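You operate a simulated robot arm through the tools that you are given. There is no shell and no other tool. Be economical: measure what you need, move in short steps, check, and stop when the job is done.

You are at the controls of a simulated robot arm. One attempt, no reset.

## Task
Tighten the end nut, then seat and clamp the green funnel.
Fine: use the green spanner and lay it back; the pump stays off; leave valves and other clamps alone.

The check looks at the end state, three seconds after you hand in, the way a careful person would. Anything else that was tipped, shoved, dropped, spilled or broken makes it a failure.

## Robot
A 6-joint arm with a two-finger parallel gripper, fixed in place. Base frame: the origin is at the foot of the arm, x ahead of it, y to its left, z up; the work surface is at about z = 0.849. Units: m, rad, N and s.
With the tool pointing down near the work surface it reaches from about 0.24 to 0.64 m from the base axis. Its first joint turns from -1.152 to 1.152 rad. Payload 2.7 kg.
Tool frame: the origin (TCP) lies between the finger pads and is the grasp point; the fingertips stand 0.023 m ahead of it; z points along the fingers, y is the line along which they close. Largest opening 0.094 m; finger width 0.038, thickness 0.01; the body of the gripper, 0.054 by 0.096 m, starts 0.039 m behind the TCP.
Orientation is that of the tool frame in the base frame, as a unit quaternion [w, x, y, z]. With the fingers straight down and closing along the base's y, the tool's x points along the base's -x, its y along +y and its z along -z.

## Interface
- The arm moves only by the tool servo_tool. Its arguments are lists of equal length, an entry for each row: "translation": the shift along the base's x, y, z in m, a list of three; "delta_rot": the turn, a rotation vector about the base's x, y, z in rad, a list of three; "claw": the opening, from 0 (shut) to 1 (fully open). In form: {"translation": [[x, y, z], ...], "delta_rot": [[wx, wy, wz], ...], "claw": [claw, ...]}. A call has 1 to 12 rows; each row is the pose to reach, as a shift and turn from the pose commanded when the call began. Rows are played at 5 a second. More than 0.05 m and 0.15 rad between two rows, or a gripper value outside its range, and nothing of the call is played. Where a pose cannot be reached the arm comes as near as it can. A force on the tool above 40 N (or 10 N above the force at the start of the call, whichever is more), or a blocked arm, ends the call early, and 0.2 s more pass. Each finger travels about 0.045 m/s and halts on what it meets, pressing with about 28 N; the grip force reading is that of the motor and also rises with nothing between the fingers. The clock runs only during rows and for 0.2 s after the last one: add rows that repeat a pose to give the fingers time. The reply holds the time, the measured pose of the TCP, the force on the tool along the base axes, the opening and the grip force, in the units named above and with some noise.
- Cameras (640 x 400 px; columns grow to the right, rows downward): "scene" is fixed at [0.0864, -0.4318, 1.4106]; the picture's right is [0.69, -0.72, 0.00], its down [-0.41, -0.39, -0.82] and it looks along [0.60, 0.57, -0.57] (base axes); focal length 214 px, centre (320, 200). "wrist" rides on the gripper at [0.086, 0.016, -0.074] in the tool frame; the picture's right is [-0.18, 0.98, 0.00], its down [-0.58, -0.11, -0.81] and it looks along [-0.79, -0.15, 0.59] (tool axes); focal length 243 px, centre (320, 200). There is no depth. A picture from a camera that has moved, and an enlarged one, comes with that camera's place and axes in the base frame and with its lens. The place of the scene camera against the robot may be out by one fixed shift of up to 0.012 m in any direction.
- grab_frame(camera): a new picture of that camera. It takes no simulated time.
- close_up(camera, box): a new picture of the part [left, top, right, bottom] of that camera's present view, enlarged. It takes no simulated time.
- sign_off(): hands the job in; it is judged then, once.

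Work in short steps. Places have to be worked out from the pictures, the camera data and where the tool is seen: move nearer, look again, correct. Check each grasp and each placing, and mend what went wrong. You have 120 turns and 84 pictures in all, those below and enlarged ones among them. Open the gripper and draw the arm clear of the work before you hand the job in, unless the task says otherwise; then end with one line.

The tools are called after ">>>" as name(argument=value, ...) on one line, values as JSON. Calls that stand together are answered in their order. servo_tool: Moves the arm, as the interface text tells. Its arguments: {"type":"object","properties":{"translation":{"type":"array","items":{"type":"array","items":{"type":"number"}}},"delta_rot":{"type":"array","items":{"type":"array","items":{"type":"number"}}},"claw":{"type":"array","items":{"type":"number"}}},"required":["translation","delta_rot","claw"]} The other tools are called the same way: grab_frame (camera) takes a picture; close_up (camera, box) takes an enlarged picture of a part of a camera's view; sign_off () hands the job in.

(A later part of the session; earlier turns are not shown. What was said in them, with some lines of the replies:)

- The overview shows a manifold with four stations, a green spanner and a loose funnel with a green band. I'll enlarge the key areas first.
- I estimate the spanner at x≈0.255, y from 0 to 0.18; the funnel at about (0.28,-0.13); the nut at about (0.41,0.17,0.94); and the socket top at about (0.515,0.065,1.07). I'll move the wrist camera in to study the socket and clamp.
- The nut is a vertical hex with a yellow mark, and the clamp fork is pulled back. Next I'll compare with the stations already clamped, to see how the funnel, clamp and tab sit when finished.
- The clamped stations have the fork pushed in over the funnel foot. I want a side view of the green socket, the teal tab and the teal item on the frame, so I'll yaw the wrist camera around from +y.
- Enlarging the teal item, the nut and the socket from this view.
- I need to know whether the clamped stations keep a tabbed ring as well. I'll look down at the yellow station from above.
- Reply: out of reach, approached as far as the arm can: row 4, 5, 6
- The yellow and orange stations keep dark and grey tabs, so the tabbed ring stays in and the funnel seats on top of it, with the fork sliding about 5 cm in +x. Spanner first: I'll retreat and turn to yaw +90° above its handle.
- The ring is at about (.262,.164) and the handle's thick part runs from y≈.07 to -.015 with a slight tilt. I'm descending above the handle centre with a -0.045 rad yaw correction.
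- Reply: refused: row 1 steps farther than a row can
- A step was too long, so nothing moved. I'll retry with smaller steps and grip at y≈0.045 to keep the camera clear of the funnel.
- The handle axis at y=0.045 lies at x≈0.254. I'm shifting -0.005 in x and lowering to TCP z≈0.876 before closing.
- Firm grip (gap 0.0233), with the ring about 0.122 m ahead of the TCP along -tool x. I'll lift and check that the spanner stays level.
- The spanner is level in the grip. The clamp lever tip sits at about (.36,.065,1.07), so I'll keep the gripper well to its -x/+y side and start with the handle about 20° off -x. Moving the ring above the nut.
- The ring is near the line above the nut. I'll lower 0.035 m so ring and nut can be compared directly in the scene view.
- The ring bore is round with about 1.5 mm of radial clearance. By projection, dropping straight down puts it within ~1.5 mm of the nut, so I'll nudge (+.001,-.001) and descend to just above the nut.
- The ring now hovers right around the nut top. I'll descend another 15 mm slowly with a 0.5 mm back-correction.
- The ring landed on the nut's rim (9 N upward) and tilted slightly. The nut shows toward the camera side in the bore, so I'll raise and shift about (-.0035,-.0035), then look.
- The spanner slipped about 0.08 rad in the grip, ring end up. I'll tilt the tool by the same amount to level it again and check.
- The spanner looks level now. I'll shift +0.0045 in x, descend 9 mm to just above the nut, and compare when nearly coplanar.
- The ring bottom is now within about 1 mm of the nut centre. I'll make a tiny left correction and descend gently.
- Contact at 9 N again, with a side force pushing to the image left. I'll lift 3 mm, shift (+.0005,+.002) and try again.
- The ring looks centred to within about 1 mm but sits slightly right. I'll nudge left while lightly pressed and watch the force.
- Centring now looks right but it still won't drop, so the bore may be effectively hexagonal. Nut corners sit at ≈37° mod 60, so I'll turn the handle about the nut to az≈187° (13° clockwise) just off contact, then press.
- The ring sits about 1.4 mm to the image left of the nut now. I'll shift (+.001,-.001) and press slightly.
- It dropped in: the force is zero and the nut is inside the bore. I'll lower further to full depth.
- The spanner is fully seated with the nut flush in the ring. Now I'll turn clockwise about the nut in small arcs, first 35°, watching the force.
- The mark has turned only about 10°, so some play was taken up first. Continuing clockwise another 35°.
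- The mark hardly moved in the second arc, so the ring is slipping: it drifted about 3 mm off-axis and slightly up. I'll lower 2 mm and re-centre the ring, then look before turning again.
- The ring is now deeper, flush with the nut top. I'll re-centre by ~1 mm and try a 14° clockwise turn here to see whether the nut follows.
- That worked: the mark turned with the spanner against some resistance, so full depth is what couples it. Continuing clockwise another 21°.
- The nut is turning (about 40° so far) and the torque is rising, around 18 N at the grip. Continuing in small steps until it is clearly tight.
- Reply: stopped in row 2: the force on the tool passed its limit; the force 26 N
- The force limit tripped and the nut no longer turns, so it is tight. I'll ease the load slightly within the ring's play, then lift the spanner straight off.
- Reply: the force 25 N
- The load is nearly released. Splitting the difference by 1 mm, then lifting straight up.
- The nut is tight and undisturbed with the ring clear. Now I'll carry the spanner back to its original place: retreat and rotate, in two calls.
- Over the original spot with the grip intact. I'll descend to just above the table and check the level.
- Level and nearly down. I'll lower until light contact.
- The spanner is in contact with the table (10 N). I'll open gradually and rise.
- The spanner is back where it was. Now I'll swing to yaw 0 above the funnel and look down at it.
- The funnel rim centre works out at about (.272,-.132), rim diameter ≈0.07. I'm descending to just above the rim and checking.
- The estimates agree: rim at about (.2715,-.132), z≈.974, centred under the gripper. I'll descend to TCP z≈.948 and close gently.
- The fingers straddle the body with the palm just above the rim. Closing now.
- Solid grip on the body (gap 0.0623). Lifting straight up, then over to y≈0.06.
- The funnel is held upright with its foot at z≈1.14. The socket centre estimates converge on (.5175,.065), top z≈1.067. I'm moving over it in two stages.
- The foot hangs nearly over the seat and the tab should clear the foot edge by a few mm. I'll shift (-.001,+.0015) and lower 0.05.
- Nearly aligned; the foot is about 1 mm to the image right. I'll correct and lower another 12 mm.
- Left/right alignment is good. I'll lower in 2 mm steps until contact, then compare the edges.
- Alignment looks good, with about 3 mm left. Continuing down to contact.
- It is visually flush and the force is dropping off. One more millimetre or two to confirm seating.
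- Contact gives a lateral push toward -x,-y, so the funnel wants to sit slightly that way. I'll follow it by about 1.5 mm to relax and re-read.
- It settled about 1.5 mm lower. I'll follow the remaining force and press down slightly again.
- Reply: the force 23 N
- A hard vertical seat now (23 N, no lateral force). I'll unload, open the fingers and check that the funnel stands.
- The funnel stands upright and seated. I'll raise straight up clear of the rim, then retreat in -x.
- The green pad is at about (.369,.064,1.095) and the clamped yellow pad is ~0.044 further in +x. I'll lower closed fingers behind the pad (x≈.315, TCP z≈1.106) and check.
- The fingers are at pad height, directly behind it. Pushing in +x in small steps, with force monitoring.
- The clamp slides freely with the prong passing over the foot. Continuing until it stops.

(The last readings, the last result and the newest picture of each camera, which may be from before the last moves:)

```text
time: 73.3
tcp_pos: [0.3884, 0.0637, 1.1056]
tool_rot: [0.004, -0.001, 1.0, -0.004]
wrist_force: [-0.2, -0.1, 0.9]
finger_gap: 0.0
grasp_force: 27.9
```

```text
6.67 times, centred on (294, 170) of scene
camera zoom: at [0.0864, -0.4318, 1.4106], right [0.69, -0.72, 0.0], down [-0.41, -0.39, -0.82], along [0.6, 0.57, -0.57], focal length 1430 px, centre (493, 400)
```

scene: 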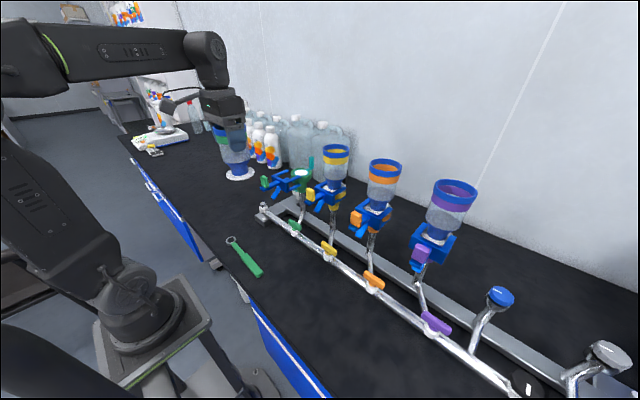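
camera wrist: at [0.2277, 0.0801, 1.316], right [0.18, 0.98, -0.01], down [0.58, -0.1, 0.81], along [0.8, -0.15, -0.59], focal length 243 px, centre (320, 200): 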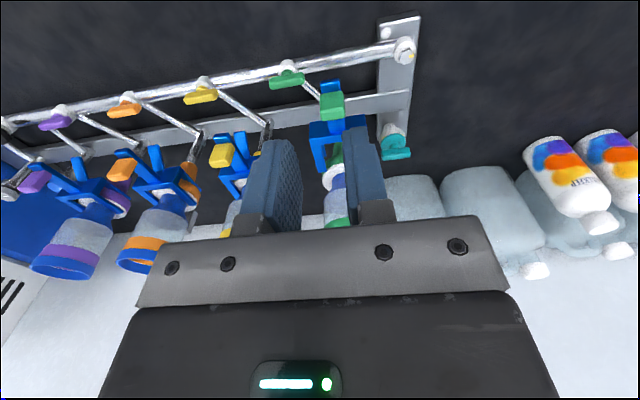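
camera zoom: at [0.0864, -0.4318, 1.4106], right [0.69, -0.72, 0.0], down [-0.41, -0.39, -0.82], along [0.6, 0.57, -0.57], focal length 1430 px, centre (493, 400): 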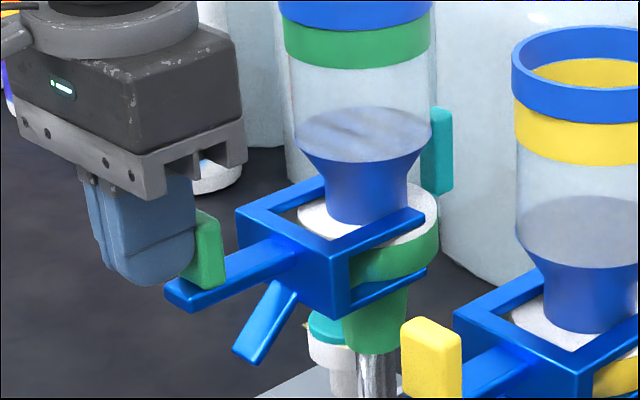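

Almost there: compared with yellow, about 6 mm remains. Pushing on until resistance.

>>> servo_tool(translation=[[0.003, 0, 0], [0.005, 0, 0], [0.007, 0, 0], [0.009, 0, 0], [0.009, 0, 0]], delta_rot=[[0, 0, 0], [0, 0, 0], [0, 0, 0], [0, 0, 0], [0, 0, 0]], claw=[0, 0, 0, 0, 0])

>>> close_up(camera="scene", box=[260, 145, 356, 205])

```text
time: 74.4
tcp_pos: [0.3943, 0.0641, 1.1071]
tool_rot: [-0.004, -0.002, 1.0, -0.004]
wrist_force: [-13.1, 0.5, 6.6]
finger_gap: 0.0
grasp_force: 27.9
stopped in row 5: the force on the tool passed its limit (the readings are from after the stop); the commanded pose is now the measured one
```

```text
6.67 times, centred on (308, 175) of scene
camera zoom: at [0.0859, -0.4318, 1.4106], right [0.69, -0.72, 0.0], down [-0.41, -0.39, -0.82], along [0.6, 0.57, -0.57], focal length 1430 px, centre (400, 367)
```

zoom: 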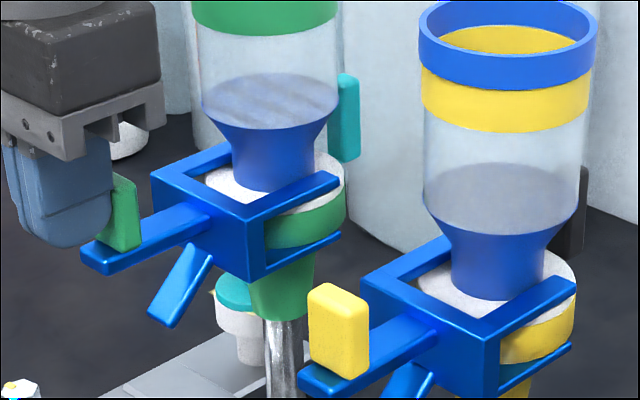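

The clamp hit its stop and now matches the yellow station exactly. Backing off in -x, then up and clear.

>>> servo_tool(translation=[[-0.005, 0, 0], [-0.03, 0, 0], [-0.07, 0, 0.02], [-0.1, 0, 0.06], [-0.11, 0, 0.1], [-0.11, 0, 0.14], [-0.11, 0, 0.17], [-0.11, 0, 0.17]], delta_rot=[[0, 0, 0], [0, 0, 0], [0, 0, 0], [0, 0, 0], [0, 0, 0], [0, 0, 0], [0, 0, 0], [0, 0, 0]], claw=[0, 0, 0, 0, 0.3, 0.6, 1, 1])

>>> grab_frame(camera="scene")

>>> close_up(camera="scene", box=[250, 130, 346, 210])

>>> close_up(camera="scene", box=[256, 195, 272, 207])

>>> close_up(camera="wrist", box=[240, 20, 420, 200])

```text
time: 76.2
tcp_pos: [0.2866, 0.0645, 1.2773]
tool_rot: [-0.002, 0.0, 1.0, -0.004]
wrist_force: [0.6, 0.0, -0.7]
finger_gap: 0.0846
grasp_force: 0.1
```

```text
11 pictures are left
```

scene: 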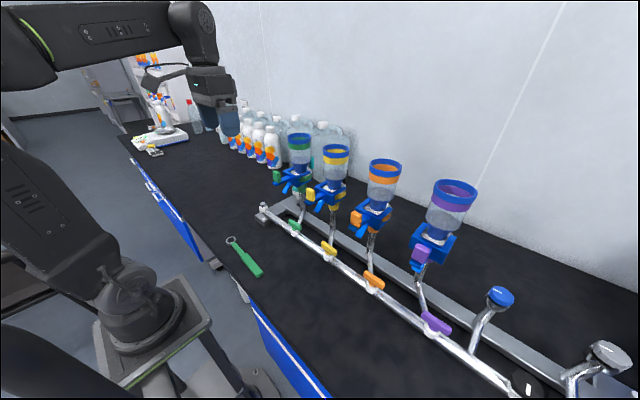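

```text
5.00 times, centred on (298, 170) of scene
camera zoom: at [0.0864, -0.4318, 1.4106], right [0.69, -0.72, 0.0], down [-0.41, -0.39, -0.82], along [0.6, 0.57, -0.57], focal length 1072 px, centre (430, 350)
```

zoom: 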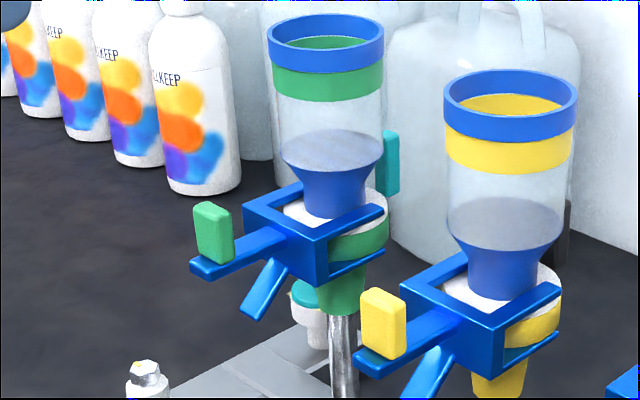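

```text
16.00 times, centred on (264, 201) of scene
camera zoom: at [0.0864, -0.4318, 1.4106], right [0.69, -0.72, 0.0], down [-0.41, -0.39, -0.82], along [0.6, 0.57, -0.57], focal length 3432 px, centre (1216, 184)
```

zoom: 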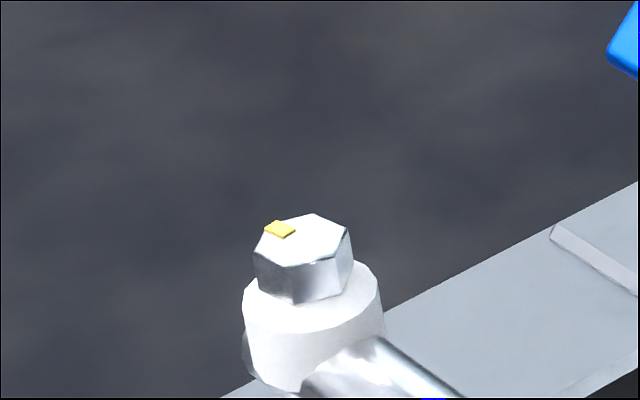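

```text
2.22 times, centred on (330, 110) of wrist
camera zoom: at [0.2027, 0.0796, 1.3508], right [0.18, 0.98, -0.01], down [0.59, -0.1, 0.8], along [0.79, -0.15, -0.59], focal length 539 px, centre (298, 400)
```

zoom: 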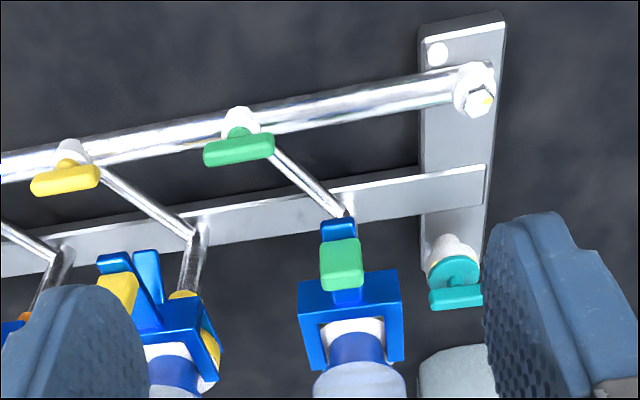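

The funnel is seated and clamped like its neighbours. The nut's mark shows it is still in the tightened position, the spanner is back in place, nothing else was disturbed, and the gripper is open and clear. Handing in.

>>> sign_off()

```text
The job is handed in.
```

I tightened the end nut until it would not turn further, put the green spanner back in its place, and seated and clamped the green funnel; the pump, valves and other clamps were left alone.
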